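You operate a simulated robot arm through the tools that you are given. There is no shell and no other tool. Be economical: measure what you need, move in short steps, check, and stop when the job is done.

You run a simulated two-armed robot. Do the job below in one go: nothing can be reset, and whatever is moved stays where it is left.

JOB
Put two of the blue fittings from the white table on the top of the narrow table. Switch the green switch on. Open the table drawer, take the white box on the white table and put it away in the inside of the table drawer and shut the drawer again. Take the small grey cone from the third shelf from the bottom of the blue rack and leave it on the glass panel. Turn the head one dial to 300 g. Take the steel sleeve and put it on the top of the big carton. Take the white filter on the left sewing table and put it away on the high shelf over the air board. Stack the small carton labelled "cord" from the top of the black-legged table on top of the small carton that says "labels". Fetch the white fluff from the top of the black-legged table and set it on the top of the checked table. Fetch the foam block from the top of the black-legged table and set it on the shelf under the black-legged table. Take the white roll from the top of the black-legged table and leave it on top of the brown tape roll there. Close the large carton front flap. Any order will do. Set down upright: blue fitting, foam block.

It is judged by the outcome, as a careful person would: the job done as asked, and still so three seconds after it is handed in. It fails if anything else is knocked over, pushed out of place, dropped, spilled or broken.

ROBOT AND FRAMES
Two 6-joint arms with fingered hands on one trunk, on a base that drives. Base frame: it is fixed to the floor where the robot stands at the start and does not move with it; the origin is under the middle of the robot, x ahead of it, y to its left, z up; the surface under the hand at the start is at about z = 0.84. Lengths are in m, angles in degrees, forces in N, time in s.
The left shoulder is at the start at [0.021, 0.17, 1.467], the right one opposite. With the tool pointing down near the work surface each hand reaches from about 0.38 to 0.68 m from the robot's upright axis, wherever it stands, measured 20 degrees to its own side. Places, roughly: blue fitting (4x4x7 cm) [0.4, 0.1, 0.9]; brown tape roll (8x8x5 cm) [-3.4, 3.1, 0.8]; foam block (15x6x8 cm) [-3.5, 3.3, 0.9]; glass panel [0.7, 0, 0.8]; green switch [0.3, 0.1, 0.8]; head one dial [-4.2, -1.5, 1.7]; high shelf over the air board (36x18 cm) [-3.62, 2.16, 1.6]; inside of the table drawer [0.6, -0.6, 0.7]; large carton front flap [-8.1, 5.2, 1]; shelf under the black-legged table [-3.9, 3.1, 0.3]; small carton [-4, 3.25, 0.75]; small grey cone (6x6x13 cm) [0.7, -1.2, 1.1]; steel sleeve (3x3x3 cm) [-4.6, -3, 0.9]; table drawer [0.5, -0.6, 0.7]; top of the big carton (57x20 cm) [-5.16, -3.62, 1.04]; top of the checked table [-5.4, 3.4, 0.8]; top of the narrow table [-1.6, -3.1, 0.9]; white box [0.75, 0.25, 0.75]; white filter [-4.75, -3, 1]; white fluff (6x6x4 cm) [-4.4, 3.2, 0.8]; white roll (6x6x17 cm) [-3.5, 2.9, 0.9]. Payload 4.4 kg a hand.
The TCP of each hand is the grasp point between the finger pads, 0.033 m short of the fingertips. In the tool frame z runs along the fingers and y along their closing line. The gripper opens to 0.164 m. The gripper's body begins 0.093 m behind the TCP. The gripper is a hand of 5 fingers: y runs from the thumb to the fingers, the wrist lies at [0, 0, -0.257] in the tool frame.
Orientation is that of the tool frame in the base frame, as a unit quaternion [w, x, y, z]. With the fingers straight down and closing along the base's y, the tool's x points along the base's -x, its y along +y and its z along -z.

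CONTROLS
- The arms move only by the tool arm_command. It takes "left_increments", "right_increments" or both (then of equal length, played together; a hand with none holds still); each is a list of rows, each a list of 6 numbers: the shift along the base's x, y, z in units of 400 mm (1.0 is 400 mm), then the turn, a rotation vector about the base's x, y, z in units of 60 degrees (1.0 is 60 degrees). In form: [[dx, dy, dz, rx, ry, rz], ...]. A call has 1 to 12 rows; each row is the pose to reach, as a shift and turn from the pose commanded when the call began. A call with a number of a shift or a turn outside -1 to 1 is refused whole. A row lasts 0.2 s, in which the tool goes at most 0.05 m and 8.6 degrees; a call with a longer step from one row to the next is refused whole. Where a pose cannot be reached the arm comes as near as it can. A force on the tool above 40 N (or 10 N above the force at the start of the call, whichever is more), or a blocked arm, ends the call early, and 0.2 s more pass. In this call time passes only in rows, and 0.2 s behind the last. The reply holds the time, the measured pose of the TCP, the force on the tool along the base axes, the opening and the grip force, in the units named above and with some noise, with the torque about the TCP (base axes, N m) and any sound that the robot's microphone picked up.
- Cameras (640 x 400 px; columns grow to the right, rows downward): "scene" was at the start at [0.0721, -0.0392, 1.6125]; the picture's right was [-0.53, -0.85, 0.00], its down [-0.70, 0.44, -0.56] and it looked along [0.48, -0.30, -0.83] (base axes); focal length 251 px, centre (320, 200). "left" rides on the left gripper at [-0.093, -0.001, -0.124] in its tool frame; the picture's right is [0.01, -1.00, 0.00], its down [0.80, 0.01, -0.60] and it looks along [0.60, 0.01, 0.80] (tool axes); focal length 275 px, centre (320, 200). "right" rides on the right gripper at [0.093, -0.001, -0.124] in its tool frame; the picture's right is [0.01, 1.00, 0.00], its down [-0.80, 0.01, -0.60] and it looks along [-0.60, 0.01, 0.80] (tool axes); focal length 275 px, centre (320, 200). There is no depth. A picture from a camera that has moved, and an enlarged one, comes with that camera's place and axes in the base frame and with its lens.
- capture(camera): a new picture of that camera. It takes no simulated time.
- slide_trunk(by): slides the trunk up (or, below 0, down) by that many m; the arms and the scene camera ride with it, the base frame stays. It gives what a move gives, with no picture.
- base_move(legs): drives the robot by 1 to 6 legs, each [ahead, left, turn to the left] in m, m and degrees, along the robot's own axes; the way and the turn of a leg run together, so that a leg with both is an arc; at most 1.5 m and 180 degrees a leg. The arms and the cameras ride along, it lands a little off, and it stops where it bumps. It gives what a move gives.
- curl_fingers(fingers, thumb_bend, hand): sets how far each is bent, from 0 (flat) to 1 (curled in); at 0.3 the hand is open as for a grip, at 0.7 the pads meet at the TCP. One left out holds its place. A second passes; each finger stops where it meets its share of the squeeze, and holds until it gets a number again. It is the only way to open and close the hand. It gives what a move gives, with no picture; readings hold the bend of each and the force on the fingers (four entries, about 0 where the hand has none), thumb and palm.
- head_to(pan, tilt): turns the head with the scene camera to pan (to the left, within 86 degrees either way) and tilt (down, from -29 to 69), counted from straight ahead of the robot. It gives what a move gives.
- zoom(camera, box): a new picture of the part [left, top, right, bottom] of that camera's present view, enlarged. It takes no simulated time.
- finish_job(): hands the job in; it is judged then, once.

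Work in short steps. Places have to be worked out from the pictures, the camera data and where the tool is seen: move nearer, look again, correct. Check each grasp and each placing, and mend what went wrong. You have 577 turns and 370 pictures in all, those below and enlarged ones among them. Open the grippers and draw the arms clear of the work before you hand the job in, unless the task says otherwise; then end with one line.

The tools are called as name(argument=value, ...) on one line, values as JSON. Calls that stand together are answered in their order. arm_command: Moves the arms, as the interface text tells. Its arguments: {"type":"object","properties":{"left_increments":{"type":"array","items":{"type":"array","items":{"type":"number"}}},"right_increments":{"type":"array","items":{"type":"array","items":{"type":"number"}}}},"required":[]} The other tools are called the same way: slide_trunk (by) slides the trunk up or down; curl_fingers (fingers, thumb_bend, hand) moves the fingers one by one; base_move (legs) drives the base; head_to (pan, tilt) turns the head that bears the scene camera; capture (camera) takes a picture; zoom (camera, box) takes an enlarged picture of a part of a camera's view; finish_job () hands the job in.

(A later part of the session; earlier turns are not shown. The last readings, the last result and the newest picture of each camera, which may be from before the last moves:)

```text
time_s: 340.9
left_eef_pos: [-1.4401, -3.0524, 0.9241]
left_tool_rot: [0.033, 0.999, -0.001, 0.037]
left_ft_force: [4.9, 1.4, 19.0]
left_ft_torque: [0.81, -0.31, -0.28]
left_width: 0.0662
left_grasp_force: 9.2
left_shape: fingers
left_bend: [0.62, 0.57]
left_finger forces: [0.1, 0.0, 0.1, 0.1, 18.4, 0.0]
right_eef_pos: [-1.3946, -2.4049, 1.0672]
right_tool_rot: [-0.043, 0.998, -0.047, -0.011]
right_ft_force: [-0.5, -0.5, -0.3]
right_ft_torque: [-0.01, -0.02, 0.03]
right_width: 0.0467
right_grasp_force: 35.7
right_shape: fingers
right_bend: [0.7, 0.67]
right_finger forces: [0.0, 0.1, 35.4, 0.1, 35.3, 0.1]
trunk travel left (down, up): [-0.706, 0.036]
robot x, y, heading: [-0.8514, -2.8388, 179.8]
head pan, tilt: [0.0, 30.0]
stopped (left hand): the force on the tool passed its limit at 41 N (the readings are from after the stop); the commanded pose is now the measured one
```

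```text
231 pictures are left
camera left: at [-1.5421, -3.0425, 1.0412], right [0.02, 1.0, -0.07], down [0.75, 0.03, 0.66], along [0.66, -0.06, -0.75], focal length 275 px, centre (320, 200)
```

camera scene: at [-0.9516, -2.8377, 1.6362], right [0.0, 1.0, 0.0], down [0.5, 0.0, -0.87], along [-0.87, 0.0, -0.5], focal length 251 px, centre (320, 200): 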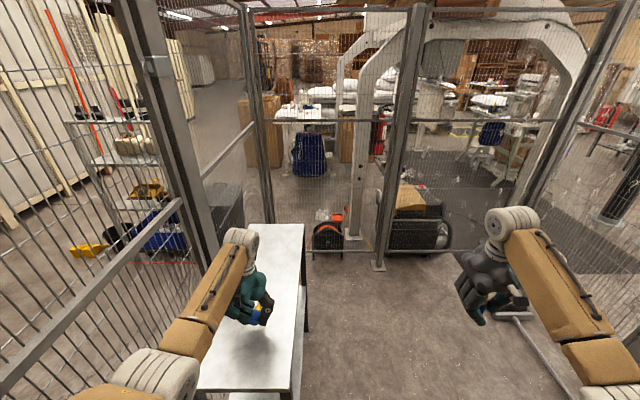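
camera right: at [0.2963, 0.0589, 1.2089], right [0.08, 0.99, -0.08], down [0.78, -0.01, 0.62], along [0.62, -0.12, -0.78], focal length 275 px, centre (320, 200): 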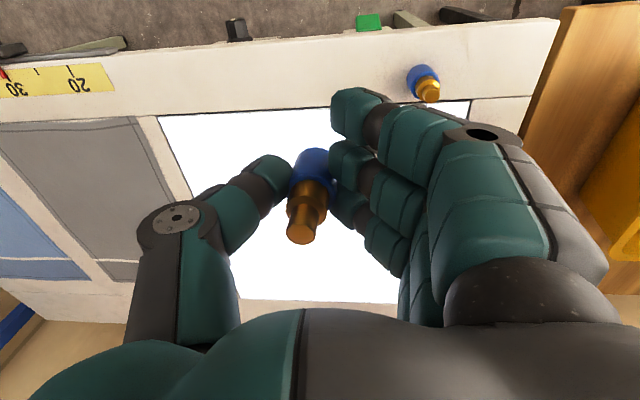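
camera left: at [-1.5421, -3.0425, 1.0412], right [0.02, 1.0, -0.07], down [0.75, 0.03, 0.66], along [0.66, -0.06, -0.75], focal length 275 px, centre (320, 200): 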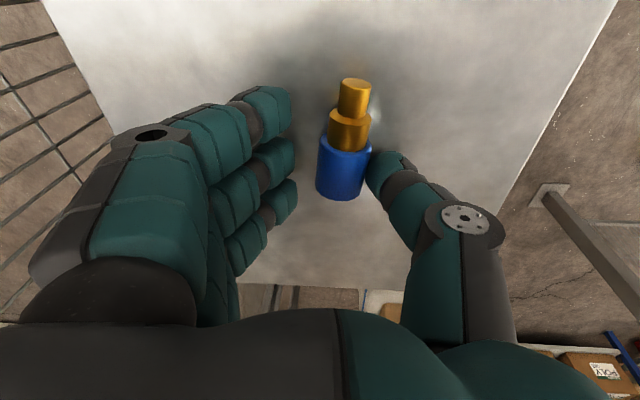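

It rests lying on the table. I shift the hand 2.5 cm toward its tip so the base will protrude past the lowest finger, then regrasp.

arm_command(left_increments=[[0, 0, 0.02, 0, 0, 0], [-0.03, 0.015, 0.02, 0, 0, 0], [-0.063, 0.028, 0.02, 0, 0, 0], [-0.063, 0.028, 0.008, 0, 0, 0]])

capture(camera="left")

```text
time_s: 341.9
left_eef_pos: [-1.4627, -3.0422, 0.9265]
left_tool_rot: [0.036, 0.999, 0.001, 0.04]
left_ft_force: [-0.2, 1.0, -0.7]
left_ft_torque: [0.02, -0.01, 0.0]
left_width: 0.0661
left_grasp_force: 0.1
left_shape: fingers
left_bend: [0.62, 0.56]
left_finger forces: [0.0, 0.1, 0.0, 0.0, 0.0, 0.0]
right_eef_pos: [-1.3954, -2.4061, 1.0655]
right_tool_rot: [-0.043, 0.998, -0.048, -0.011]
right_ft_force: [-0.8, 0.3, -0.4]
right_ft_torque: [0.01, 0.01, -0.02]
right_width: 0.0469
right_grasp_force: 35.1
right_shape: fingers
right_bend: [0.7, 0.67]
right_finger forces: [0.0, 0.0, 35.5, 0.1, 35.2, 0.0]
trunk travel left (down, up): [-0.706, 0.036]
robot x, y, heading: [-0.8477, -2.8377, 180.0]
head pan, tilt: [0.0, 30.0]
```

```text
230 pictures are left
camera left: at [-1.5666, -3.0332, 1.0418], right [0.01, 1.0, -0.07], down [0.75, 0.04, 0.66], along [0.66, -0.06, -0.75], focal length 275 px, centre (320, 200)
```

left: 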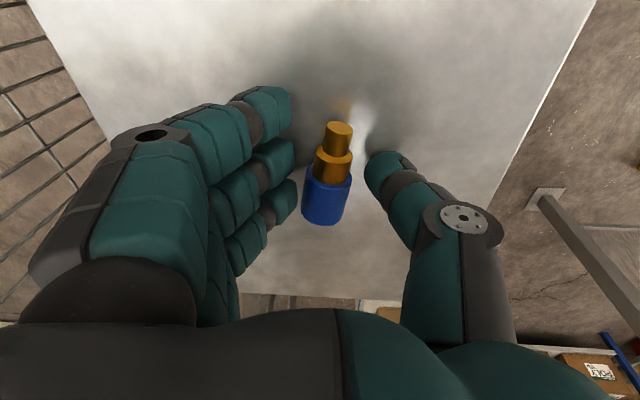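

Now close again.

curl_fingers(hand="left", fingers=0.82, thumb_bend=0.8)

capture(camera="left")

```text
time_s: 342.9
left_eef_pos: [-1.4639, -3.0426, 0.9262]
left_tool_rot: [0.036, 0.999, 0.0, 0.04]
left_ft_force: [0.1, -0.5, -0.7]
left_ft_torque: [0.03, 0.0, 0.02]
left_width: 0.0443
left_grasp_force: 35.7
left_shape: fingers
left_bend: [0.76, 0.64]
left_finger forces: [0.0, 0.0, 36.1, 0.1, 34.7, 0.1]
right_eef_pos: [-1.396, -2.4067, 1.066]
right_tool_rot: [-0.043, 0.998, -0.048, -0.011]
right_ft_force: [-1.1, 0.6, -1.0]
right_ft_torque: [-0.01, 0.0, 0.01]
right_width: 0.0465
right_grasp_force: 35.9
right_shape: fingers
right_bend: [0.7, 0.67]
right_finger forces: [0.0, 0.1, 35.3, 0.1, 35.4, 0.0]
trunk travel left (down, up): [-0.706, 0.036]
robot x, y, heading: [-0.8494, -2.8383, 180.0]
head pan, tilt: [0.0, 30.0]
```

```text
229 pictures are left
camera left: at [-1.5669, -3.0329, 1.0416], right [0.01, 1.0, -0.07], down [0.75, 0.03, 0.66], along [0.66, -0.06, -0.75], focal length 275 px, centre (320, 200)
```

left: 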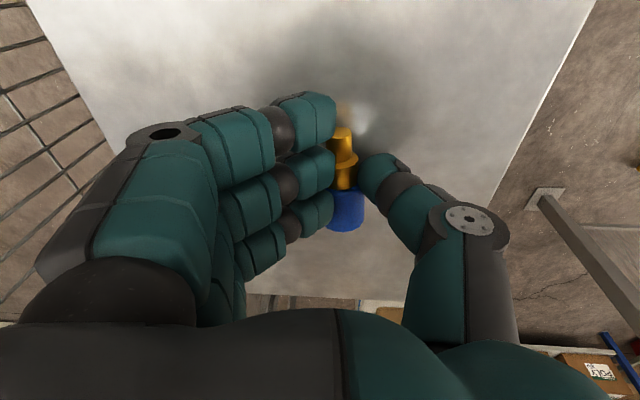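

Gripped. I lift 12 cm and pitch the hand forward step by step so the fitting stands up.

arm_command(left_increments=[[0, 0, 0.08, 0, 0, 0], [0, 0, 0.18, 0, 0, 0], [0, 0, 0.28, 0, 0, 0], [-0.04, 0, 0.3, 0, 0.14, 0], [-0.08, 0, 0.3, 0, 0.28, 0], [-0.12, 0, 0.3, 0, 0.42, 0], [-0.16, 0, 0.3, 0, 0.56, 0], [-0.2, 0, 0.3, 0, 0.7, 0], [-0.24, 0, 0.3, 0, 0.84, 0], [-0.28, 0, 0.3, 0, 0.98, 0]])

capture(camera="left")

```text
time_s: 345.1
left_eef_pos: [-1.5774, -3.0424, 1.0469]
left_tool_rot: [0.031, 0.889, 0.018, -0.457]
left_ft_force: [0.0, -0.1, 0.0]
left_ft_torque: [0.01, -0.07, 0.0]
left_width: 0.0442
left_grasp_force: 34.2
left_shape: fingers
left_bend: [0.76, 0.64]
left_finger forces: [0.0, 0.0, 35.7, 0.0, 33.5, 0.0]
right_eef_pos: [-1.3958, -2.4058, 1.0671]
right_tool_rot: [-0.043, 0.998, -0.047, -0.011]
right_ft_force: [-0.6, -0.3, -1.1]
right_ft_torque: [-0.01, -0.03, 0.0]
right_width: 0.0469
right_grasp_force: 35.3
right_shape: fingers
right_bend: [0.7, 0.67]
right_finger forces: [0.0, 0.0, 35.3, 0.0, 35.4, 0.1]
trunk travel left (down, up): [-0.706, 0.036]
robot x, y, heading: [-0.8502, -2.8345, 180.0]
head pan, tilt: [0.0, 30.0]
```

```text
228 pictures are left
camera left: at [-1.5305, -3.0326, 1.1931], right [-0.05, 1.0, -0.05], down [0.95, 0.03, -0.3], along [-0.3, -0.06, -0.95], focal length 275 px, centre (320, 200)
```

left: 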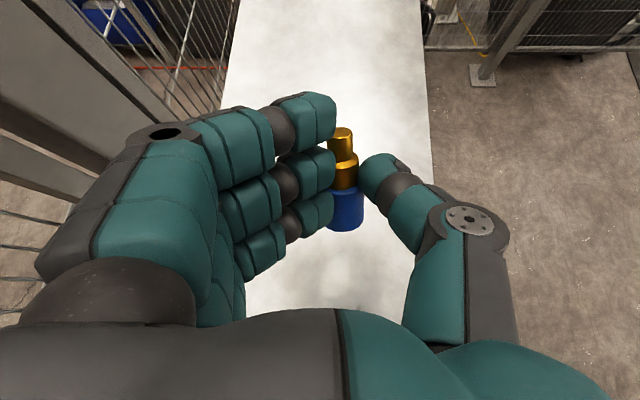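

Continue the pitch to level.

arm_command(left_increments=[[-0.02, 0, 0, 0, 0.14, 0], [-0.04, 0, 0, 0, 0.28, 0], [-0.06, 0, 0, 0, 0.42, 0], [-0.08, 0, 0, 0, 0.56, 0], [-0.08, 0, 0, 0, 0.6, 0]])

capture(camera="left")

head_to(pan=15, tilt=30)

capture(camera="scene")

```text
time_s: 346.3
left_eef_pos: [-1.5951, -3.0417, 1.0736]
left_tool_rot: [0.023, 0.726, 0.024, -0.687]
left_ft_force: [-0.8, 0.5, -0.9]
left_ft_torque: [0.0, -0.04, 0.0]
left_width: 0.0442
left_grasp_force: 33.1
left_shape: fingers
left_bend: [0.76, 0.64]
left_finger forces: [0.0, 0.0, 34.3, 0.0, 32.0, 0.1]
left hand out of reach, approached as far as the arm can: row 4, 5
right_eef_pos: [-1.397, -2.4063, 1.0674]
right_tool_rot: [-0.043, 0.998, -0.048, -0.011]
right_ft_force: [-0.6, 0.2, -1.3]
right_ft_torque: [-0.05, -0.03, 0.0]
right_width: 0.0468
right_grasp_force: 35.1
right_shape: fingers
right_bend: [0.7, 0.67]
right_finger forces: [0.0, 0.1, 35.4, 0.1, 35.3, 0.0]
trunk travel left (down, up): [-0.706, 0.036]
robot x, y, heading: [-0.8484, -2.835, 179.8]
head pan, tilt: [0.0, 30.0]
```

```text
227 pictures are left
camera left: at [-1.4781, -3.0347, 1.172], right [-0.07, 1.0, -0.01], down [0.64, 0.03, -0.77], along [-0.76, -0.06, -0.64], focal length 275 px, centre (320, 200)
```

left: 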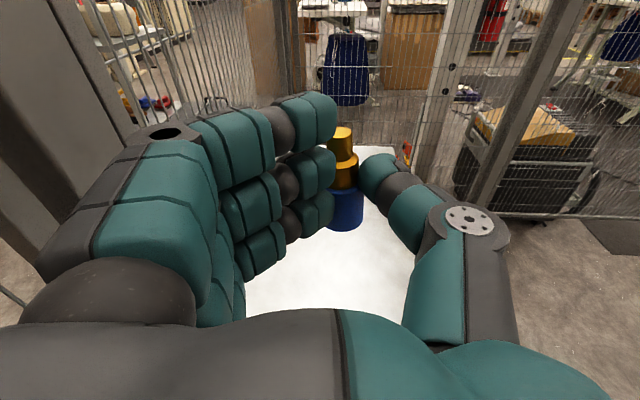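

```text
time_s: 347.0
left_eef_pos: [-1.5949, -3.0442, 1.0743]
left_tool_rot: [0.024, 0.726, 0.024, -0.687]
left_ft_force: [0.3, 0.1, -0.4]
left_ft_torque: [0.0, -0.02, -0.01]
left_width: 0.044
left_grasp_force: 32.9
left_shape: fingers
left_bend: [0.76, 0.64]
left_finger forces: [0.0, 0.0, 34.2, 0.0, 32.2, 0.0]
right_eef_pos: [-1.3961, -2.4053, 1.0667]
right_tool_rot: [-0.043, 0.998, -0.048, -0.011]
right_ft_force: [-0.5, 0.6, -1.2]
right_ft_torque: [-0.03, 0.0, -0.05]
right_width: 0.0469
right_grasp_force: 35.3
right_shape: fingers
right_bend: [0.7, 0.67]
right_finger forces: [0.0, 0.1, 35.4, 0.1, 35.3, 0.0]
trunk travel left (down, up): [-0.706, 0.036]
robot x, y, heading: [-0.8485, -2.8384, 179.9]
head pan, tilt: [15.0, 30.0]
```

```text
226 pictures are left
camera scene: at [-0.9473, -2.8607, 1.6363], right [-0.26, 0.97, 0.0], down [0.48, 0.13, -0.87], along [-0.84, -0.22, -0.5], focal length 251 px, centre (320, 200)
```

scene: 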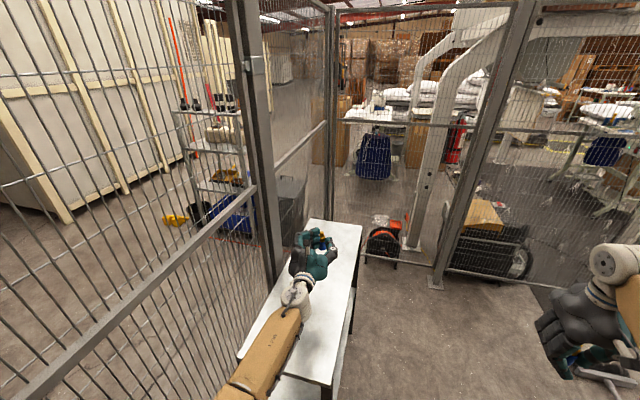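

The fitting is upright in the hand. I back 10 cm so the wrist clears the table edge, then lower.

base_move(legs=[[-0.1, 0, 0]])

arm_command(left_increments=[[0, 0, -0.08, 0, 0, 0], [0, 0, -0.16, 0, 0, 0], [0, 0, -0.24, 0, 0, 0], [0, 0, -0.3, 0, 0, 0]])

capture(camera="left")

capture(camera="scene")

```text
time_s: 348.2
left_eef_pos: [-1.4944, -3.0444, 1.0746]
left_tool_rot: [0.024, 0.725, 0.025, -0.688]
left_ft_force: [-0.1, -1.0, -0.1]
left_ft_torque: [-0.01, -0.04, -0.03]
left_width: 0.0438
left_grasp_force: 33.2
left_shape: fingers
left_bend: [0.76, 0.64]
left_finger forces: [0.0, 0.1, 34.3, 0.0, 32.2, 0.1]
right_eef_pos: [-1.2952, -2.4058, 1.068]
right_tool_rot: [-0.043, 0.998, -0.048, -0.011]
right_ft_force: [0.6, 0.4, -1.2]
right_ft_torque: [0.0, 0.02, 0.03]
right_width: 0.0471
right_grasp_force: 35.5
right_shape: fingers
right_bend: [0.7, 0.67]
right_finger forces: [0.1, 0.0, 35.3, 0.0, 35.3, 0.1]
trunk travel left (down, up): [-0.706, 0.036]
robot x, y, heading: [-0.7486, -2.8376, 180.1]
head pan, tilt: [15.0, 30.0]
```

```text
time_s: 349.2
left_eef_pos: [-1.4665, -3.0516, 1.0463]
left_tool_rot: [0.024, 0.735, 0.023, -0.677]
left_ft_force: [0.7, 0.3, -0.6]
left_ft_torque: [0.01, -0.04, -0.01]
left_width: 0.0441
left_grasp_force: 32.5
left_shape: fingers
left_bend: [0.76, 0.64]
left_finger forces: [0.0, 0.0, 34.2, 0.1, 32.1, 0.0]
left hand out of reach, approached as far as the arm can: row 1, 2, 3, 4
right_eef_pos: [-1.296, -2.4067, 1.0657]
right_tool_rot: [-0.043, 0.998, -0.048, -0.011]
right_ft_force: [0.4, -0.2, -0.5]
right_ft_torque: [-0.01, 0.0, 0.0]
right_width: 0.047
right_grasp_force: 35.2
right_shape: fingers
right_bend: [0.7, 0.67]
right_finger forces: [0.0, 0.0, 35.4, 0.1, 35.4, 0.0]
trunk travel left (down, up): [-0.706, 0.036]
robot x, y, heading: [-0.7498, -2.8395, 179.7]
head pan, tilt: [15.0, 30.0]
```

```text
225 pictures are left
camera left: at [-1.3508, -3.0426, 1.1484], right [-0.06, 1.0, -0.02], down [0.66, 0.03, -0.75], along [-0.75, -0.06, -0.66], focal length 275 px, centre (320, 200)
```

left: 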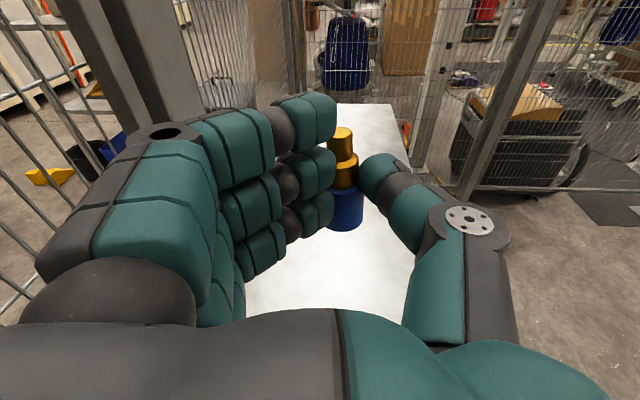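

```text
224 pictures are left
camera scene: at [-0.8469, -2.8611, 1.6363], right [-0.26, 0.97, 0.0], down [0.48, 0.13, -0.87], along [-0.84, -0.22, -0.5], focal length 251 px, centre (320, 200)
```

scene: 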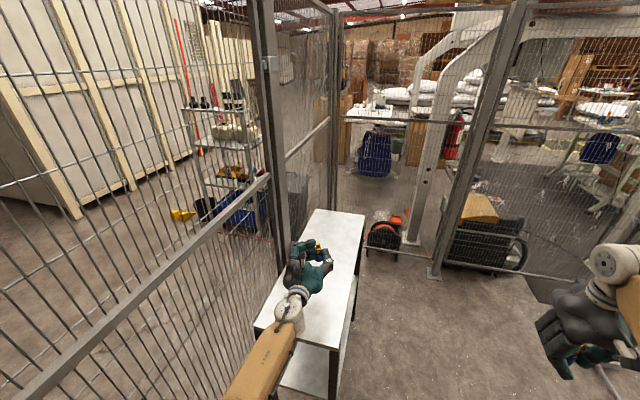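

The arm is at its limit; I lower with the trunk instead.

slide_trunk(by=-0.1)

capture(camera="left")

capture(camera="scene")

```text
time_s: 350.5
left_eef_pos: [-1.4657, -3.0504, 0.9443]
left_tool_rot: [0.024, 0.735, 0.023, -0.677]
left_ft_force: [0.1, 0.6, 0.0]
left_ft_torque: [-0.05, -0.03, 0.02]
left_width: 0.044
left_grasp_force: 33.6
left_shape: fingers
left_bend: [0.76, 0.64]
left_finger forces: [0.1, 0.1, 34.2, 0.1, 32.1, 0.0]
right_eef_pos: [-1.2956, -2.4061, 0.9662]
right_tool_rot: [-0.042, 0.998, -0.048, -0.011]
right_ft_force: [0.0, 0.4, -0.2]
right_ft_torque: [-0.01, 0.01, 0.01]
right_width: 0.047
right_grasp_force: 35.6
right_shape: fingers
right_bend: [0.7, 0.67]
right_finger forces: [0.0, 0.0, 35.3, 0.0, 35.3, 0.0]
trunk travel left (down, up): [-0.606, 0.136]
robot x, y, heading: [-0.7506, -2.8385, 179.8]
head pan, tilt: [15.0, 30.0]
```

```text
223 pictures are left
camera left: at [-1.351, -3.0426, 1.0465], right [-0.06, 1.0, -0.02], down [0.66, 0.03, -0.75], along [-0.74, -0.06, -0.66], focal length 275 px, centre (320, 200)
```

left: 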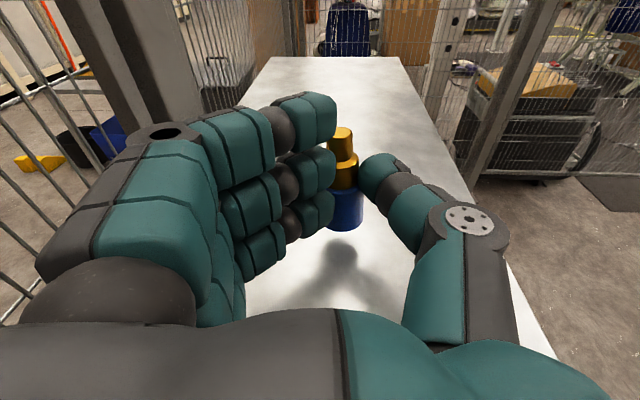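

```text
222 pictures are left
camera scene: at [-0.8485, -2.8611, 1.5364], right [-0.26, 0.97, 0.0], down [0.48, 0.13, -0.87], along [-0.84, -0.22, -0.5], focal length 251 px, centre (320, 200)
```

scene: 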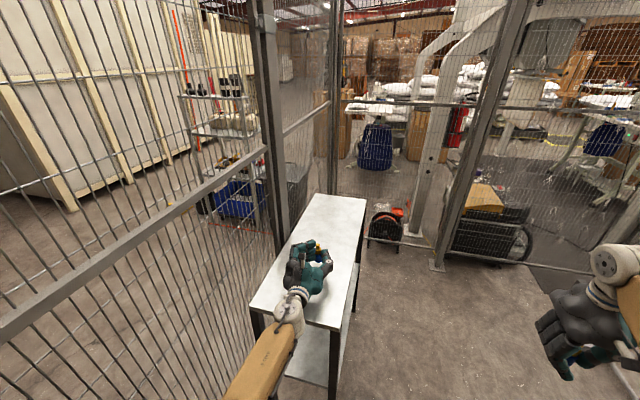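

Shadow shows a small gap. I lower in 1.2 cm steps until contact.

slide_trunk(by=-0.015)

slide_trunk(by=-0.01)

capture(camera="left")

```text
time_s: 351.1
left_eef_pos: [-1.4671, -3.0514, 0.933]
left_tool_rot: [0.023, 0.735, 0.022, -0.677]
left_ft_force: [2.1, -1.6, 12.5]
left_ft_torque: [-0.17, -0.21, 0.0]
left_width: 0.0439
left_grasp_force: 40.5
left_shape: fingers
left_bend: [0.76, 0.64]
left_finger forces: [0.0, 0.0, 35.6, 12.8, 33.4, 0.0]
right_eef_pos: [-1.2959, -2.4062, 0.9527]
right_tool_rot: [-0.042, 0.998, -0.048, -0.013]
right_ft_force: [-1.2, 0.3, -0.8]
right_ft_torque: [0.0, 0.0, -0.02]
right_width: 0.0469
right_grasp_force: 35.4
right_shape: fingers
right_bend: [0.7, 0.67]
right_finger forces: [0.0, 0.0, 35.4, 0.0, 35.2, 0.1]
trunk travel left (down, up): [-0.591, 0.151]
robot x, y, heading: [-0.75, -2.8386, 179.8]
head pan, tilt: [15.0, 30.0]
```

```text
time_s: 351.7
left_eef_pos: [-1.4683, -3.0508, 0.933]
left_tool_rot: [0.024, 0.729, 0.02, -0.684]
left_ft_force: [10.2, 0.9, 15.2]
left_ft_torque: [-0.13, -1.37, 0.15]
left_width: 0.0441
left_grasp_force: 43.5
left_shape: fingers
left_bend: [0.77, 0.64]
left_finger forces: [0.1, 0.0, 36.4, 10.8, 33.9, 5.3]
right_eef_pos: [-1.2952, -2.4066, 0.9426]
right_tool_rot: [-0.042, 0.998, -0.047, -0.011]
right_ft_force: [-0.8, -0.7, -0.4]
right_ft_torque: [0.01, -0.04, -0.01]
right_width: 0.0466
right_grasp_force: 35.3
right_shape: fingers
right_bend: [0.7, 0.67]
right_finger forces: [0.0, 0.0, 35.3, 0.0, 35.4, 0.0]
trunk travel left (down, up): [-0.581, 0.161]
robot x, y, heading: [-0.7477, -2.841, 180.0]
head pan, tilt: [15.0, 30.0]
stopped: the force on the tool passed its limit at 42 N (the readings are from after the stop); the commanded pose is now the measured one
```

```text
221 pictures are left
camera left: at [-1.352, -3.0418, 1.0324], right [-0.06, 1.0, -0.02], down [0.65, 0.03, -0.76], along [-0.76, -0.06, -0.65], focal length 275 px, centre (320, 200)
```

left: 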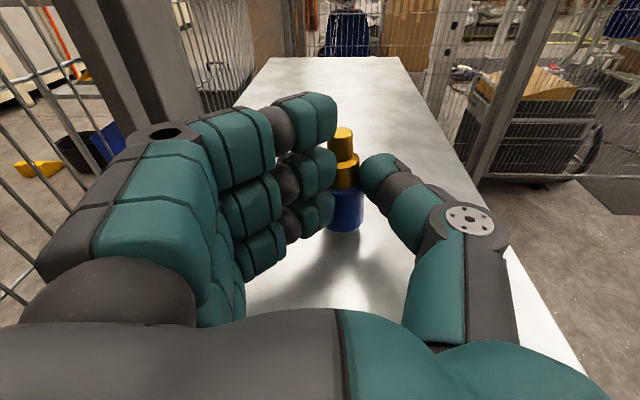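

The lowest finger touches the table before the fitting's base. I zoom to judge the remaining gap.

zoom(camera="left", box=[270, 110, 410, 260])

zoom(camera="scene", box=[270, 220, 370, 310])

```text
2.67 times, centred on (340, 185) of left
camera zoom: at [-1.352, -3.0418, 1.0324], right [-0.06, 1.0, -0.02], down [0.65, 0.03, -0.76], along [-0.76, -0.06, -0.65], focal length 734 px, centre (267, 240)
```

zoom: 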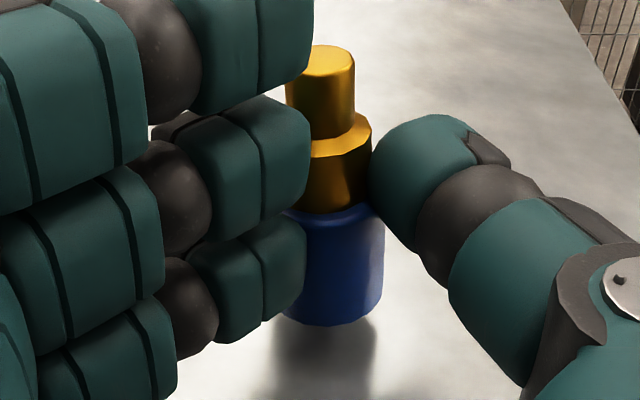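

```text
4.44 times, centred on (320, 265) of scene
camera zoom: at [-0.848, -2.8607, 1.5114], right [-0.26, 0.97, 0.0], down [0.48, 0.13, -0.87], along [-0.84, -0.22, -0.5], focal length 1118 px, centre (320, -89)
```

zoom: 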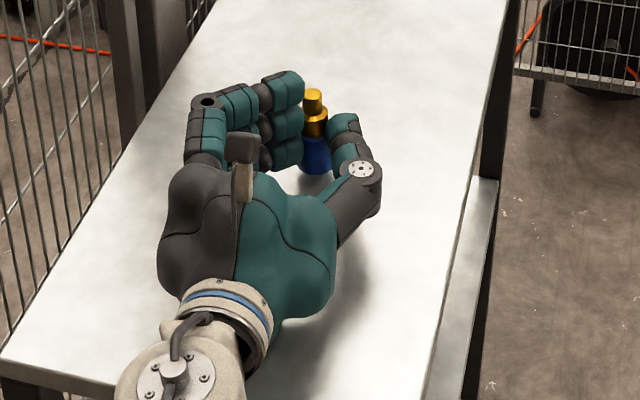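

The gap is about 2 cm. I'll open just a hair so the fitting slides down guided between thumb and finger.

curl_fingers(hand="left", fingers=0.755, thumb_bend=0.635)

zoom(camera="left", box=[270, 110, 410, 260])

```text
time_s: 352.7
left_eef_pos: [-1.4686, -3.0508, 0.9309]
left_tool_rot: [0.024, 0.729, 0.021, -0.683]
left_ft_force: [-1.8, -2.6, 22.3]
left_ft_torque: [-0.33, -0.84, 0.05]
left_width: 0.0441
left_grasp_force: 18.2
left_shape: fingers
left_bend: [0.75, 0.61]
left_finger forces: [0.0, 0.0, 7.2, 16.7, 7.6, 6.0]
right_eef_pos: [-1.2937, -2.406, 0.9433]
right_tool_rot: [-0.043, 0.998, -0.047, -0.011]
right_ft_force: [-0.1, 0.6, -0.6]
right_ft_torque: [0.01, -0.04, -0.01]
right_width: 0.0468
right_grasp_force: 35.6
right_shape: fingers
right_bend: [0.7, 0.67]
right_finger forces: [0.1, 0.1, 35.3, 0.0, 35.4, 0.1]
trunk travel left (down, up): [-0.581, 0.161]
robot x, y, heading: [-0.7473, -2.8374, 180.0]
head pan, tilt: [15.0, 30.0]
```

```text
2.67 times, centred on (340, 185) of left
camera zoom: at [-1.3513, -3.0417, 1.0323], right [-0.06, 1.0, -0.02], down [0.65, 0.03, -0.76], along [-0.76, -0.06, -0.65], focal length 734 px, centre (267, 240)
```

zoom: 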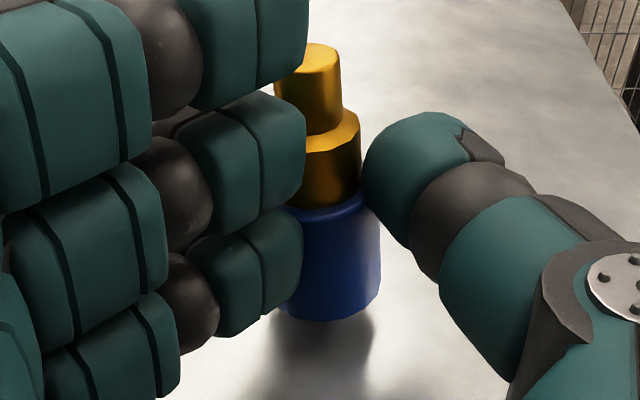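

Grip is down to ~7 N. A hair more.

curl_fingers(hand="left", fingers=0.745, thumb_bend=0.605)

zoom(camera="left", box=[270, 110, 410, 260])

```text
time_s: 353.7
left_eef_pos: [-1.4676, -3.0508, 0.9327]
left_tool_rot: [0.025, 0.729, 0.022, -0.684]
left_ft_force: [-1.7, -3.0, 22.4]
left_ft_torque: [-0.41, -0.85, -0.11]
left_width: 0.0448
left_grasp_force: 14.7
left_shape: fingers
left_bend: [0.74, 0.59]
left_finger forces: [0.0, 0.1, 3.0, 17.4, 3.1, 6.1]
right_eef_pos: [-1.2955, -2.4061, 0.9422]
right_tool_rot: [-0.043, 0.998, -0.047, -0.013]
right_ft_force: [-0.5, 0.1, -1.2]
right_ft_torque: [-0.01, -0.02, 0.03]
right_width: 0.0471
right_grasp_force: 35.4
right_shape: fingers
right_bend: [0.7, 0.67]
right_finger forces: [0.1, 0.0, 35.4, 0.1, 35.3, 0.0]
trunk travel left (down, up): [-0.581, 0.161]
robot x, y, heading: [-0.7504, -2.8353, 180.0]
head pan, tilt: [15.0, 30.0]
```

```text
2.67 times, centred on (340, 185) of left
camera zoom: at [-1.351, -3.0417, 1.0323], right [-0.06, 1.0, -0.02], down [0.65, 0.03, -0.76], along [-0.76, -0.06, -0.65], focal length 734 px, centre (267, 240)
```

zoom: 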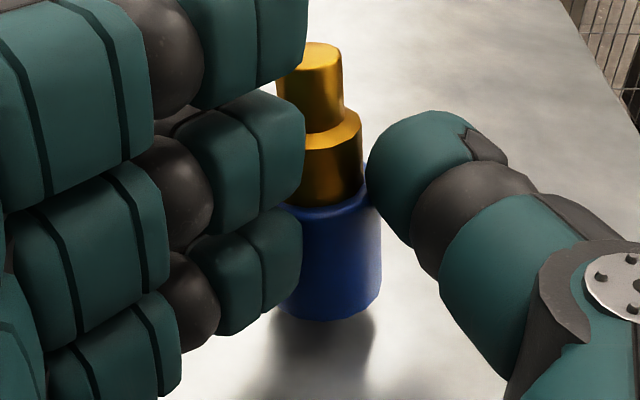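

curl_fingers(hand="left", fingers=0.738, thumb_bend=0.58)

zoom(camera="left", box=[270, 110, 410, 260])

```text
time_s: 354.7
left_eef_pos: [-1.468, -3.0501, 0.9332]
left_tool_rot: [0.025, 0.729, 0.022, -0.683]
left_ft_force: [2.7, -1.5, 23.1]
left_ft_torque: [-0.32, -0.93, -0.19]
left_width: 0.0469
left_grasp_force: 12.1
left_shape: fingers
left_bend: [0.73, 0.57]
left_finger forces: [0.0, 0.1, 0.0, 17.6, 0.1, 5.9]
right_eef_pos: [-1.2938, -2.4071, 0.9436]
right_tool_rot: [-0.042, 0.998, -0.047, -0.012]
right_ft_force: [0.3, 0.3, -0.6]
right_ft_torque: [-0.01, 0.0, 0.03]
right_width: 0.0468
right_grasp_force: 35.4
right_shape: fingers
right_bend: [0.7, 0.67]
right_finger forces: [0.0, 0.0, 35.3, 0.0, 35.3, 0.0]
trunk travel left (down, up): [-0.581, 0.161]
robot x, y, heading: [-0.7511, -2.8377, 180.1]
head pan, tilt: [15.0, 30.0]
```

```text
2.67 times, centred on (340, 185) of left
camera zoom: at [-1.3506, -3.0416, 1.0323], right [-0.06, 1.0, -0.02], down [0.65, 0.03, -0.76], along [-0.76, -0.06, -0.65], focal length 734 px, centre (267, 240)
```

zoom: 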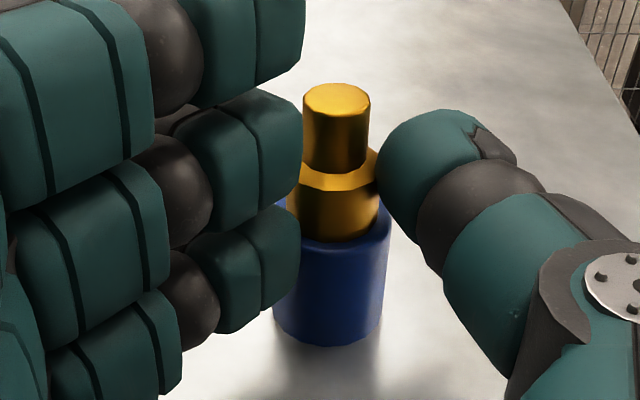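

It slid down and is free. I check from the scene camera whether it stands on the table.

zoom(camera="scene", box=[295, 230, 345, 275])

```text
8.89 times, centred on (320, 252) of scene
camera zoom: at [-0.8464, -2.8604, 1.5118], right [-0.26, 0.97, 0.0], down [0.48, 0.13, -0.87], along [-0.84, -0.22, -0.5], focal length 2235 px, centre (320, -267)
```

zoom: 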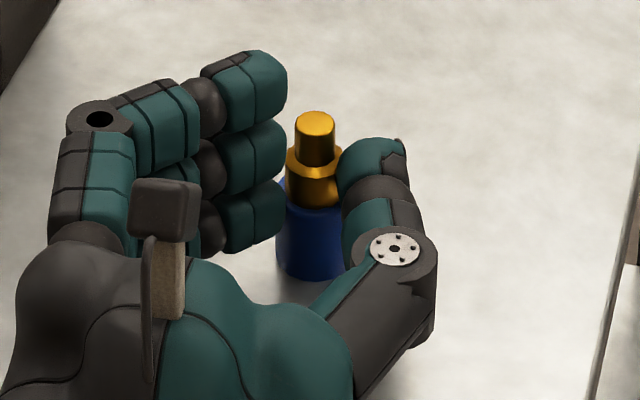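

It stands upright. I open wider gradually and check.

curl_fingers(hand="left", fingers=0.6, thumb_bend=0.5)

capture(camera="left")

```text
time_s: 355.7
left_eef_pos: [-1.4684, -3.0483, 0.9332]
left_tool_rot: [0.024, 0.729, 0.02, -0.683]
left_ft_force: [3.0, 16.5, 21.0]
left_ft_torque: [0.39, -0.49, 0.31]
left_width: 0.0749
left_grasp_force: 10.5
left_shape: fingers
left_bend: [0.63, 0.5]
left_finger forces: [0.0, 0.1, 0.0, 16.9, 0.0, 3.4]
right_eef_pos: [-1.294, -2.4053, 0.9423]
right_tool_rot: [-0.042, 0.998, -0.048, -0.012]
right_ft_force: [-0.6, 0.2, -0.1]
right_ft_torque: [-0.02, -0.03, 0.01]
right_width: 0.0469
right_grasp_force: 34.8
right_shape: fingers
right_bend: [0.7, 0.67]
right_finger forces: [0.1, 0.0, 35.3, 0.0, 35.2, 0.0]
trunk travel left (down, up): [-0.581, 0.161]
robot x, y, heading: [-0.7494, -2.8384, 179.8]
head pan, tilt: [15.0, 30.0]
```

```text
214 pictures are left
camera left: at [-1.3511, -3.0392, 1.0326], right [-0.06, 1.0, -0.02], down [0.65, 0.03, -0.76], along [-0.76, -0.06, -0.65], focal length 275 px, centre (320, 200)
```

left: 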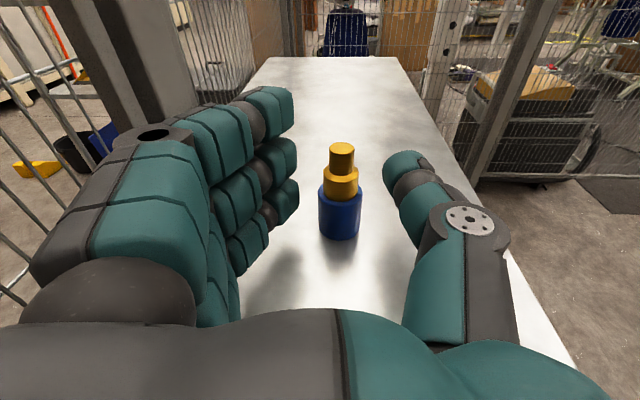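

The fitting stands upright on the table. I raise slightly, back off, raise the trunk and fold the left hand down.

slide_trunk(by=0.012)

base_move(legs=[[-0.17, 0, 0]])

slide_trunk(by=0.14)

capture(camera="left")

arm_command(left_increments=[[0.03, 0, 0, 0, -0.14, 0], [0.06, 0, 0, 0, -0.28, 0], [0.1, 0, 0, 0, -0.42, 0], [0.14, 0, 0, 0, -0.56, 0], [0.18, 0, 0, 0, -0.7, 0], [0.22, 0, 0, 0, -0.84, 0], [0.26, 0, 0, 0, -0.98, 0]])

arm_command(left_increments=[[0.03, 0, 0, 0, -0.14, 0], [0.06, 0, 0, 0, -0.28, 0], [0.08, 0, 0, 0, -0.42, 0], [0.08, 0, 0, 0, -0.52, 0]])

```text
time_s: 356.3
left_eef_pos: [-1.4677, -3.0531, 0.9365]
left_tool_rot: [0.026, 0.732, 0.022, -0.68]
left_ft_force: [0.1, -0.4, 0.4]
left_ft_torque: [0.02, -0.01, 0.01]
left_width: 0.08
left_grasp_force: 0.0
left_shape: fingers
left_bend: [0.6, 0.5]
left_finger forces: [0.0, 0.1, 0.1, 0.0, 0.0, 0.0]
right_eef_pos: [-1.296, -2.407, 0.9532]
right_tool_rot: [-0.042, 0.998, -0.047, -0.011]
right_ft_force: [-0.6, 0.0, -1.5]
right_ft_torque: [-0.01, 0.01, 0.01]
right_width: 0.047
right_grasp_force: 35.3
right_shape: fingers
right_bend: [0.7, 0.67]
right_finger forces: [0.0, 0.0, 35.3, 0.0, 35.4, 0.0]
trunk travel left (down, up): [-0.593, 0.149]
robot x, y, heading: [-0.7494, -2.8356, 180.0]
head pan, tilt: [15.0, 30.0]
```

```text
time_s: 357.8
left_eef_pos: [-1.2953, -3.051, 0.9416]
left_tool_rot: [0.024, 0.73, 0.021, -0.683]
left_ft_force: [0.4, -0.1, -0.3]
left_ft_torque: [0.01, 0.0, 0.0]
left_width: 0.0797
left_grasp_force: 0.1
left_shape: fingers
left_bend: [0.6, 0.5]
left_finger forces: [0.0, 0.0, 0.0, 0.0, 0.0, 0.0]
right_eef_pos: [-1.1232, -2.4066, 0.9539]
right_tool_rot: [-0.043, 0.998, -0.047, -0.01]
right_ft_force: [1.0, -0.8, 0.0]
right_ft_torque: [0.0, 0.03, 0.04]
right_width: 0.0468
right_grasp_force: 35.3
right_shape: fingers
right_bend: [0.7, 0.67]
right_finger forces: [0.0, 0.0, 35.3, 0.0, 35.2, 0.0]
trunk travel left (down, up): [-0.593, 0.149]
robot x, y, heading: [-0.5771, -2.8376, 180.2]
head pan, tilt: [15.0, 30.0]
```

```text
time_s: 359.4
left_eef_pos: [-1.2966, -3.0502, 1.0812]
left_tool_rot: [0.024, 0.731, 0.021, -0.681]
left_ft_force: [0.6, -0.2, 0.0]
left_ft_torque: [-0.03, 0.03, -0.02]
left_width: 0.08
left_grasp_force: 0.0
left_shape: fingers
left_bend: [0.6, 0.5]
left_finger forces: [0.0, 0.0, 0.0, 0.1, 0.1, 0.0]
right_eef_pos: [-1.1248, -2.4075, 1.0932]
right_tool_rot: [-0.043, 0.998, -0.047, -0.01]
right_ft_force: [1.3, 0.6, -0.7]
right_ft_torque: [-0.02, -0.02, -0.01]
right_width: 0.047
right_grasp_force: 35.4
right_shape: fingers
right_bend: [0.7, 0.67]
right_finger forces: [0.1, 0.0, 35.3, 0.1, 35.3, 0.0]
trunk travel left (down, up): [-0.733, 0.009]
robot x, y, heading: [-0.5832, -2.8405, 180.2]
head pan, tilt: [15.0, 30.0]
```

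```text
213 pictures are left
camera left: at [-1.1816, -3.0423, 1.1808], right [-0.06, 1.0, -0.02], down [0.65, 0.03, -0.76], along [-0.75, -0.06, -0.65], focal length 275 px, centre (320, 200)
```

left: 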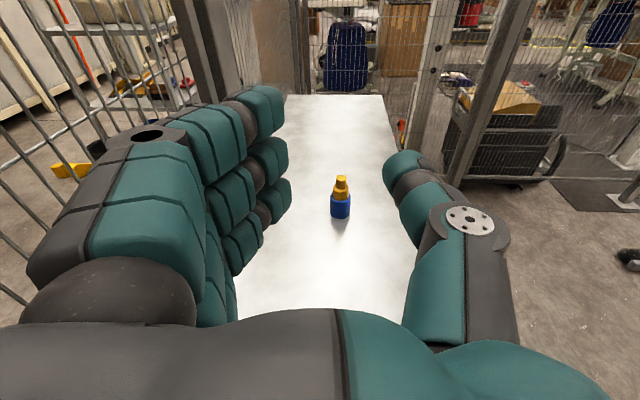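

```text
time_s: 361.0
left_eef_pos: [-1.1933, -3.0506, 1.0802]
left_tool_rot: [0.032, 0.972, 0.006, -0.234]
left_ft_force: [-0.2, 0.1, 0.1]
left_ft_torque: [0.02, 0.0, -0.01]
left_width: 0.0803
left_grasp_force: 0.0
left_shape: fingers
left_bend: [0.6, 0.5]
left_finger forces: [0.0, 0.0, 0.0, 0.0, 0.0, 0.0]
left hand out of reach, approached as far as the arm can: row 1
right_eef_pos: [-1.1252, -2.4058, 1.0943]
right_tool_rot: [-0.043, 0.998, -0.046, -0.011]
right_ft_force: [0.0, -0.5, -0.7]
right_ft_torque: [-0.03, -0.02, 0.01]
right_width: 0.0467
right_grasp_force: 35.3
right_shape: fingers
right_bend: [0.7, 0.67]
right_finger forces: [0.0, 0.0, 35.3, 0.1, 35.4, 0.0]
trunk travel left (down, up): [-0.733, 0.009]
robot x, y, heading: [-0.5771, -2.8328, 180.1]
head pan, tilt: [15.0, 30.0]
```

```text
time_s: 362.0
left_eef_pos: [-1.1673, -3.0526, 1.0749]
left_tool_rot: [0.032, 0.999, -0.002, 0.037]
left_ft_force: [-0.8, 0.2, 0.0]
left_ft_torque: [0.01, -0.03, -0.03]
left_width: 0.0803
left_grasp_force: 0.0
left_shape: fingers
left_bend: [0.6, 0.5]
left_finger forces: [0.1, 0.0, 0.1, 0.0, 0.1, 0.0]
left hand out of reach, approached as far as the arm can: row 4
right_eef_pos: [-1.1261, -2.4071, 1.0922]
right_tool_rot: [-0.043, 0.998, -0.047, -0.01]
right_ft_force: [0.2, 0.6, -1.5]
right_ft_torque: [-0.03, -0.05, 0.01]
right_width: 0.0467
right_grasp_force: 35.5
right_shape: fingers
right_bend: [0.7, 0.67]
right_finger forces: [0.1, 0.0, 35.4, 0.0, 35.3, 0.0]
trunk travel left (down, up): [-0.733, 0.009]
robot x, y, heading: [-0.5824, -2.8369, 179.9]
head pan, tilt: [15.0, 30.0]
```

First fitting stands at ≈[-1.49, -3.04]. I drive into the enclosure and turn to face the table from its side to place the right hand's fitting.

base_move(legs=[[0, 0.0, 0], [0, -0.15, 0], [0.5, 0, 0], [0, -0.2, 0], [0, 0, 90], [0, -0.22, 0]])

head_to(pan=-20, tilt=45)

capture(camera="scene")

capture(camera="right")

```text
time_s: 372.6
left_eef_pos: [-1.0735, -3.0757, 1.0748]
left_tool_rot: [-0.002, 0.7, 0.713, 0.047]
left_ft_force: [-0.1, -0.7, -0.3]
left_ft_torque: [0.02, 0.01, 0.0]
left_width: 0.0805
left_grasp_force: 0.0
left_shape: fingers
left_bend: [0.6, 0.5]
left_finger forces: [0.1, 0.1, 0.1, 0.0, 0.1, 0.0]
right_eef_pos: [-1.7198, -3.0479, 1.093]
right_tool_rot: [-0.022, 0.731, 0.681, -0.037]
right_ft_force: [-0.3, 0.5, -1.0]
right_ft_torque: [0.0, -0.01, 0.0]
right_width: 0.047
right_grasp_force: 35.2
right_shape: fingers
right_bend: [0.71, 0.67]
right_finger forces: [0.0, 0.0, 35.1, 0.0, 35.0, 0.0]
trunk travel left (down, up): [-0.733, 0.009]
robot x, y, heading: [-1.303, -2.4929, -88.5]
head pan, tilt: [15.0, 30.0]
```

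```text
time_s: 373.6
left_eef_pos: [-1.0748, -3.0768, 1.075]
left_tool_rot: [-0.002, 0.7, 0.713, 0.048]
left_ft_force: [-1.2, 0.4, -0.5]
left_ft_torque: [0.01, -0.03, 0.04]
left_width: 0.0803
left_grasp_force: 0.0
left_shape: fingers
left_bend: [0.6, 0.5]
left_finger forces: [0.0, 0.0, 0.1, 0.1, 0.0, 0.0]
right_eef_pos: [-1.7189, -3.0487, 1.0927]
right_tool_rot: [-0.022, 0.731, 0.681, -0.038]
right_ft_force: [-0.7, -0.6, -0.9]
right_ft_torque: [0.0, 0.02, 0.0]
right_width: 0.0468
right_grasp_force: 34.8
right_shape: fingers
right_bend: [0.71, 0.67]
right_finger forces: [0.1, 0.0, 35.0, 0.0, 35.0, 0.0]
trunk travel left (down, up): [-0.733, 0.009]
robot x, y, heading: [-1.3011, -2.4917, -88.4]
head pan, tilt: [-20.0, 45.0]
```

```text
212 pictures are left
camera scene: at [-1.3266, -2.5811, 1.641], right [-0.95, 0.32, 0.0], down [0.23, 0.67, -0.71], along [-0.23, -0.67, -0.71], focal length 251 px, centre (320, 200)
```

scene: 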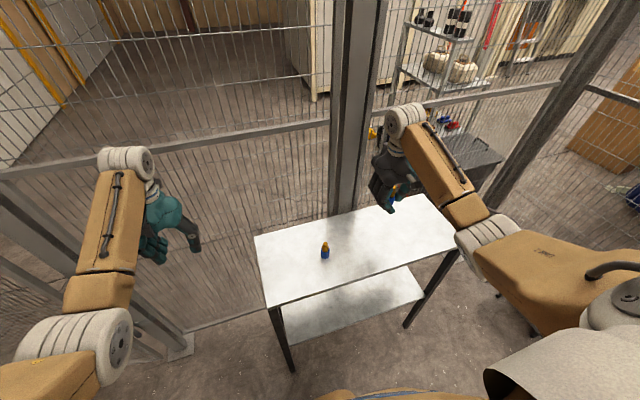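

```text
211 pictures are left
camera right: at [-1.7028, -2.9549, 1.2149], right [0.99, -0.06, -0.08], down [0.0, -0.79, 0.62], along [-0.1, -0.61, -0.78], focal length 275 px, centre (320, 200)
```

right: 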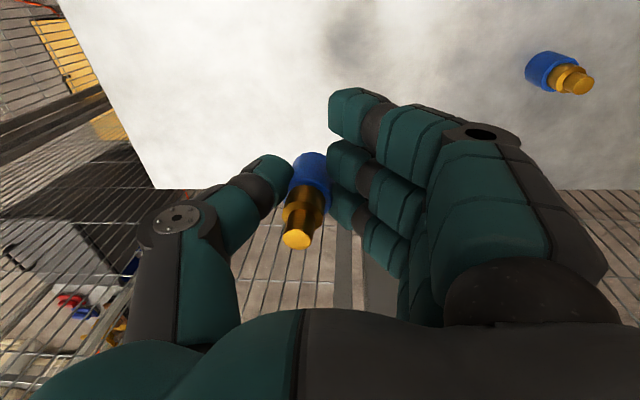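

The right-hand fitting is above a free part of the table. I lower it.

arm_command(right_increments=[[0, 0, -0.1, 0, 0, 0], [0, 0, -0.2, 0, 0, 0], [0, 0, -0.3, 0, 0, 0], [0, 0, -0.36, 0, 0, 0], [0, 0, -0.39, 0, 0, 0], [0, 0, -0.41, 0, 0, 0]])

capture(camera="right")

```text
time_s: 375.0
left_eef_pos: [-1.0739, -3.0758, 1.0756]
left_tool_rot: [-0.003, 0.7, 0.713, 0.047]
left_ft_force: [0.3, 0.2, 0.3]
left_ft_torque: [-0.01, -0.01, 0.0]
left_width: 0.0803
left_grasp_force: 0.2
left_shape: fingers
left_bend: [0.6, 0.5]
left_finger forces: [0.1, 0.0, 0.0, 0.1, 0.1, 0.0]
right_eef_pos: [-1.7193, -3.0495, 0.9298]
right_tool_rot: [-0.022, 0.731, 0.681, -0.039]
right_ft_force: [0.5, -0.4, -0.7]
right_ft_torque: [0.02, 0.01, 0.01]
right_width: 0.0466
right_grasp_force: 34.8
right_shape: fingers
right_bend: [0.71, 0.67]
right_finger forces: [0.1, 0.0, 35.1, 0.0, 35.1, 0.0]
trunk travel left (down, up): [-0.733, 0.009]
robot x, y, heading: [-1.3025, -2.4914, -88.8]
head pan, tilt: [-20.0, 45.0]
```

```text
210 pictures are left
camera right: at [-1.7027, -2.9549, 1.0506], right [0.99, -0.06, -0.08], down [0.0, -0.79, 0.62], along [-0.1, -0.61, -0.78], focal length 275 px, centre (320, 200)
```

right: 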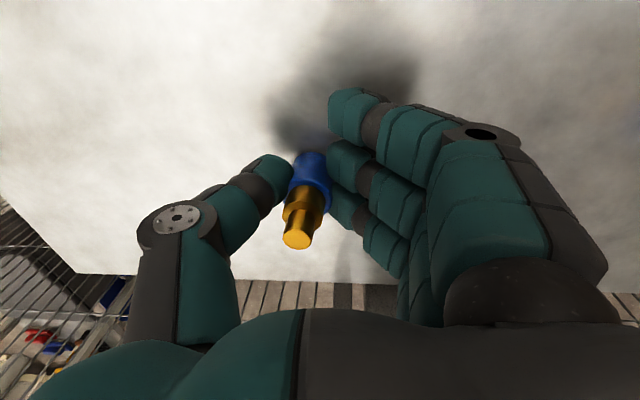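

arm_command(right_increments=[[0, 0, -0.01, 0, 0, 0], [0, 0, -0.02, 0, 0, 0], [0, 0, -0.03, 0, 0, 0], [0, 0, -0.038, 0, 0, 0]])

```text
time_s: 376.1
left_eef_pos: [-1.073, -3.0752, 1.075]
left_tool_rot: [-0.002, 0.699, 0.713, 0.047]
left_ft_force: [0.4, 0.1, -0.6]
left_ft_torque: [0.03, -0.01, 0.0]
left_width: 0.0804
left_grasp_force: 0.2
left_shape: fingers
left_bend: [0.6, 0.5]
left_finger forces: [0.1, 0.0, 0.0, 0.1, 0.1, 0.0]
right_eef_pos: [-1.7194, -3.0536, 0.923]
right_tool_rot: [-0.018, 0.73, 0.682, -0.045]
right_ft_force: [3.1, 6.0, 23.4]
right_ft_torque: [0.08, 0.15, -0.01]
right_width: 0.0468
right_grasp_force: 40.7
right_shape: fingers
right_bend: [0.71, 0.68]
right_finger forces: [0.1, 0.0, 40.8, 0.1, 39.1, 0.1]
trunk travel left (down, up): [-0.733, 0.009]
robot x, y, heading: [-1.2982, -2.4903, -88.9]
head pan, tilt: [-20.0, 45.0]
stopped in row 4 (right hand): the force on the tool passed its limit at 41 N (the readings are from after the stop); the commanded pose is now the measured one
```

Fitting is on the table (contact through the fitting). I open and lift away.

curl_fingers(hand="right", fingers=0.56, thumb_bend=0.54)

arm_command(right_increments=[[0, 0, 0.08, 0, 0, 0], [0, 0, 0.18, 0, 0, 0], [0, 0, 0.28, 0, 0, 0], [0, 0, 0.38, 0, 0, 0], [0, 0, 0.42, 0, 0, 0]])

capture(camera="right")

capture(camera="scene")

```text
time_s: 376.7
left_eef_pos: [-1.0734, -3.0742, 1.0763]
left_tool_rot: [-0.002, 0.7, 0.712, 0.046]
left_ft_force: [0.0, 0.1, -0.5]
left_ft_torque: [0.03, 0.01, 0.01]
left_width: 0.0804
left_grasp_force: 0.0
left_shape: fingers
left_bend: [0.6, 0.5]
left_finger forces: [0.0, 0.1, 0.1, 0.0, 0.1, 0.0]
right_eef_pos: [-1.7264, -3.0544, 0.9263]
right_tool_rot: [-0.022, 0.73, 0.682, -0.05]
right_ft_force: [-6.6, 5.5, 23.3]
right_ft_torque: [1.36, -0.56, 0.53]
right_width: 0.0755
right_grasp_force: 11.8
right_shape: fingers
right_bend: [0.59, 0.54]
right_finger forces: [23.4, 0.0, 0.1, 0.0, 0.1, 0.0]
trunk travel left (down, up): [-0.733, 0.009]
robot x, y, heading: [-1.3034, -2.4896, -89.1]
head pan, tilt: [-20.0, 45.0]
stopped (right hand): the force on the tool passed its limit at 42 N (the readings are from after the stop); the commanded pose is now the measured one
```

```text
time_s: 377.9
left_eef_pos: [-1.0747, -3.0764, 1.0761]
left_tool_rot: [-0.002, 0.7, 0.713, 0.048]
left_ft_force: [0.1, 0.5, 0.4]
left_ft_torque: [-0.01, 0.0, 0.04]
left_width: 0.0802
left_grasp_force: 0.0
left_shape: fingers
left_bend: [0.6, 0.5]
left_finger forces: [0.0, 0.1, 0.0, 0.0, 0.1, 0.0]
right_eef_pos: [-1.7239, -3.0558, 1.0906]
right_tool_rot: [-0.02, 0.73, 0.681, -0.047]
right_ft_force: [-0.3, -1.0, -0.4]
right_ft_torque: [-0.04, -0.02, -0.01]
right_width: 0.0798
right_grasp_force: 0.1
right_shape: fingers
right_bend: [0.56, 0.54]
right_finger forces: [0.0, 0.1, 0.0, 0.0, 0.1, 0.0]
trunk travel left (down, up): [-0.733, 0.009]
robot x, y, heading: [-1.2993, -2.4902, -89.0]
head pan, tilt: [-20.0, 45.0]
```

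```text
209 pictures are left
camera right: at [-1.7065, -2.9597, 1.2108], right [0.99, -0.06, -0.09], down [0.01, -0.78, 0.63], along [-0.11, -0.63, -0.77], focal length 275 px, centre (320, 200)
```

right: 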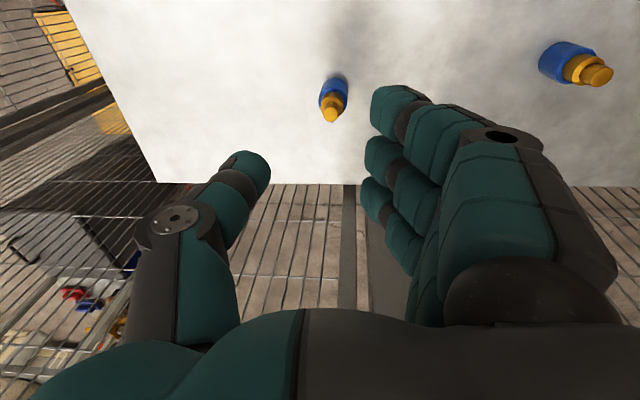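

```text
208 pictures are left
camera scene: at [-1.3267, -2.5811, 1.6409], right [-0.95, 0.32, 0.0], down [0.23, 0.67, -0.71], along [-0.23, -0.67, -0.71], focal length 251 px, centre (320, 200)
```

scene: 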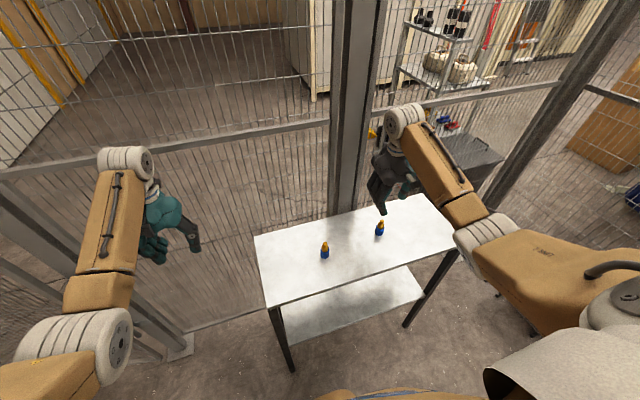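

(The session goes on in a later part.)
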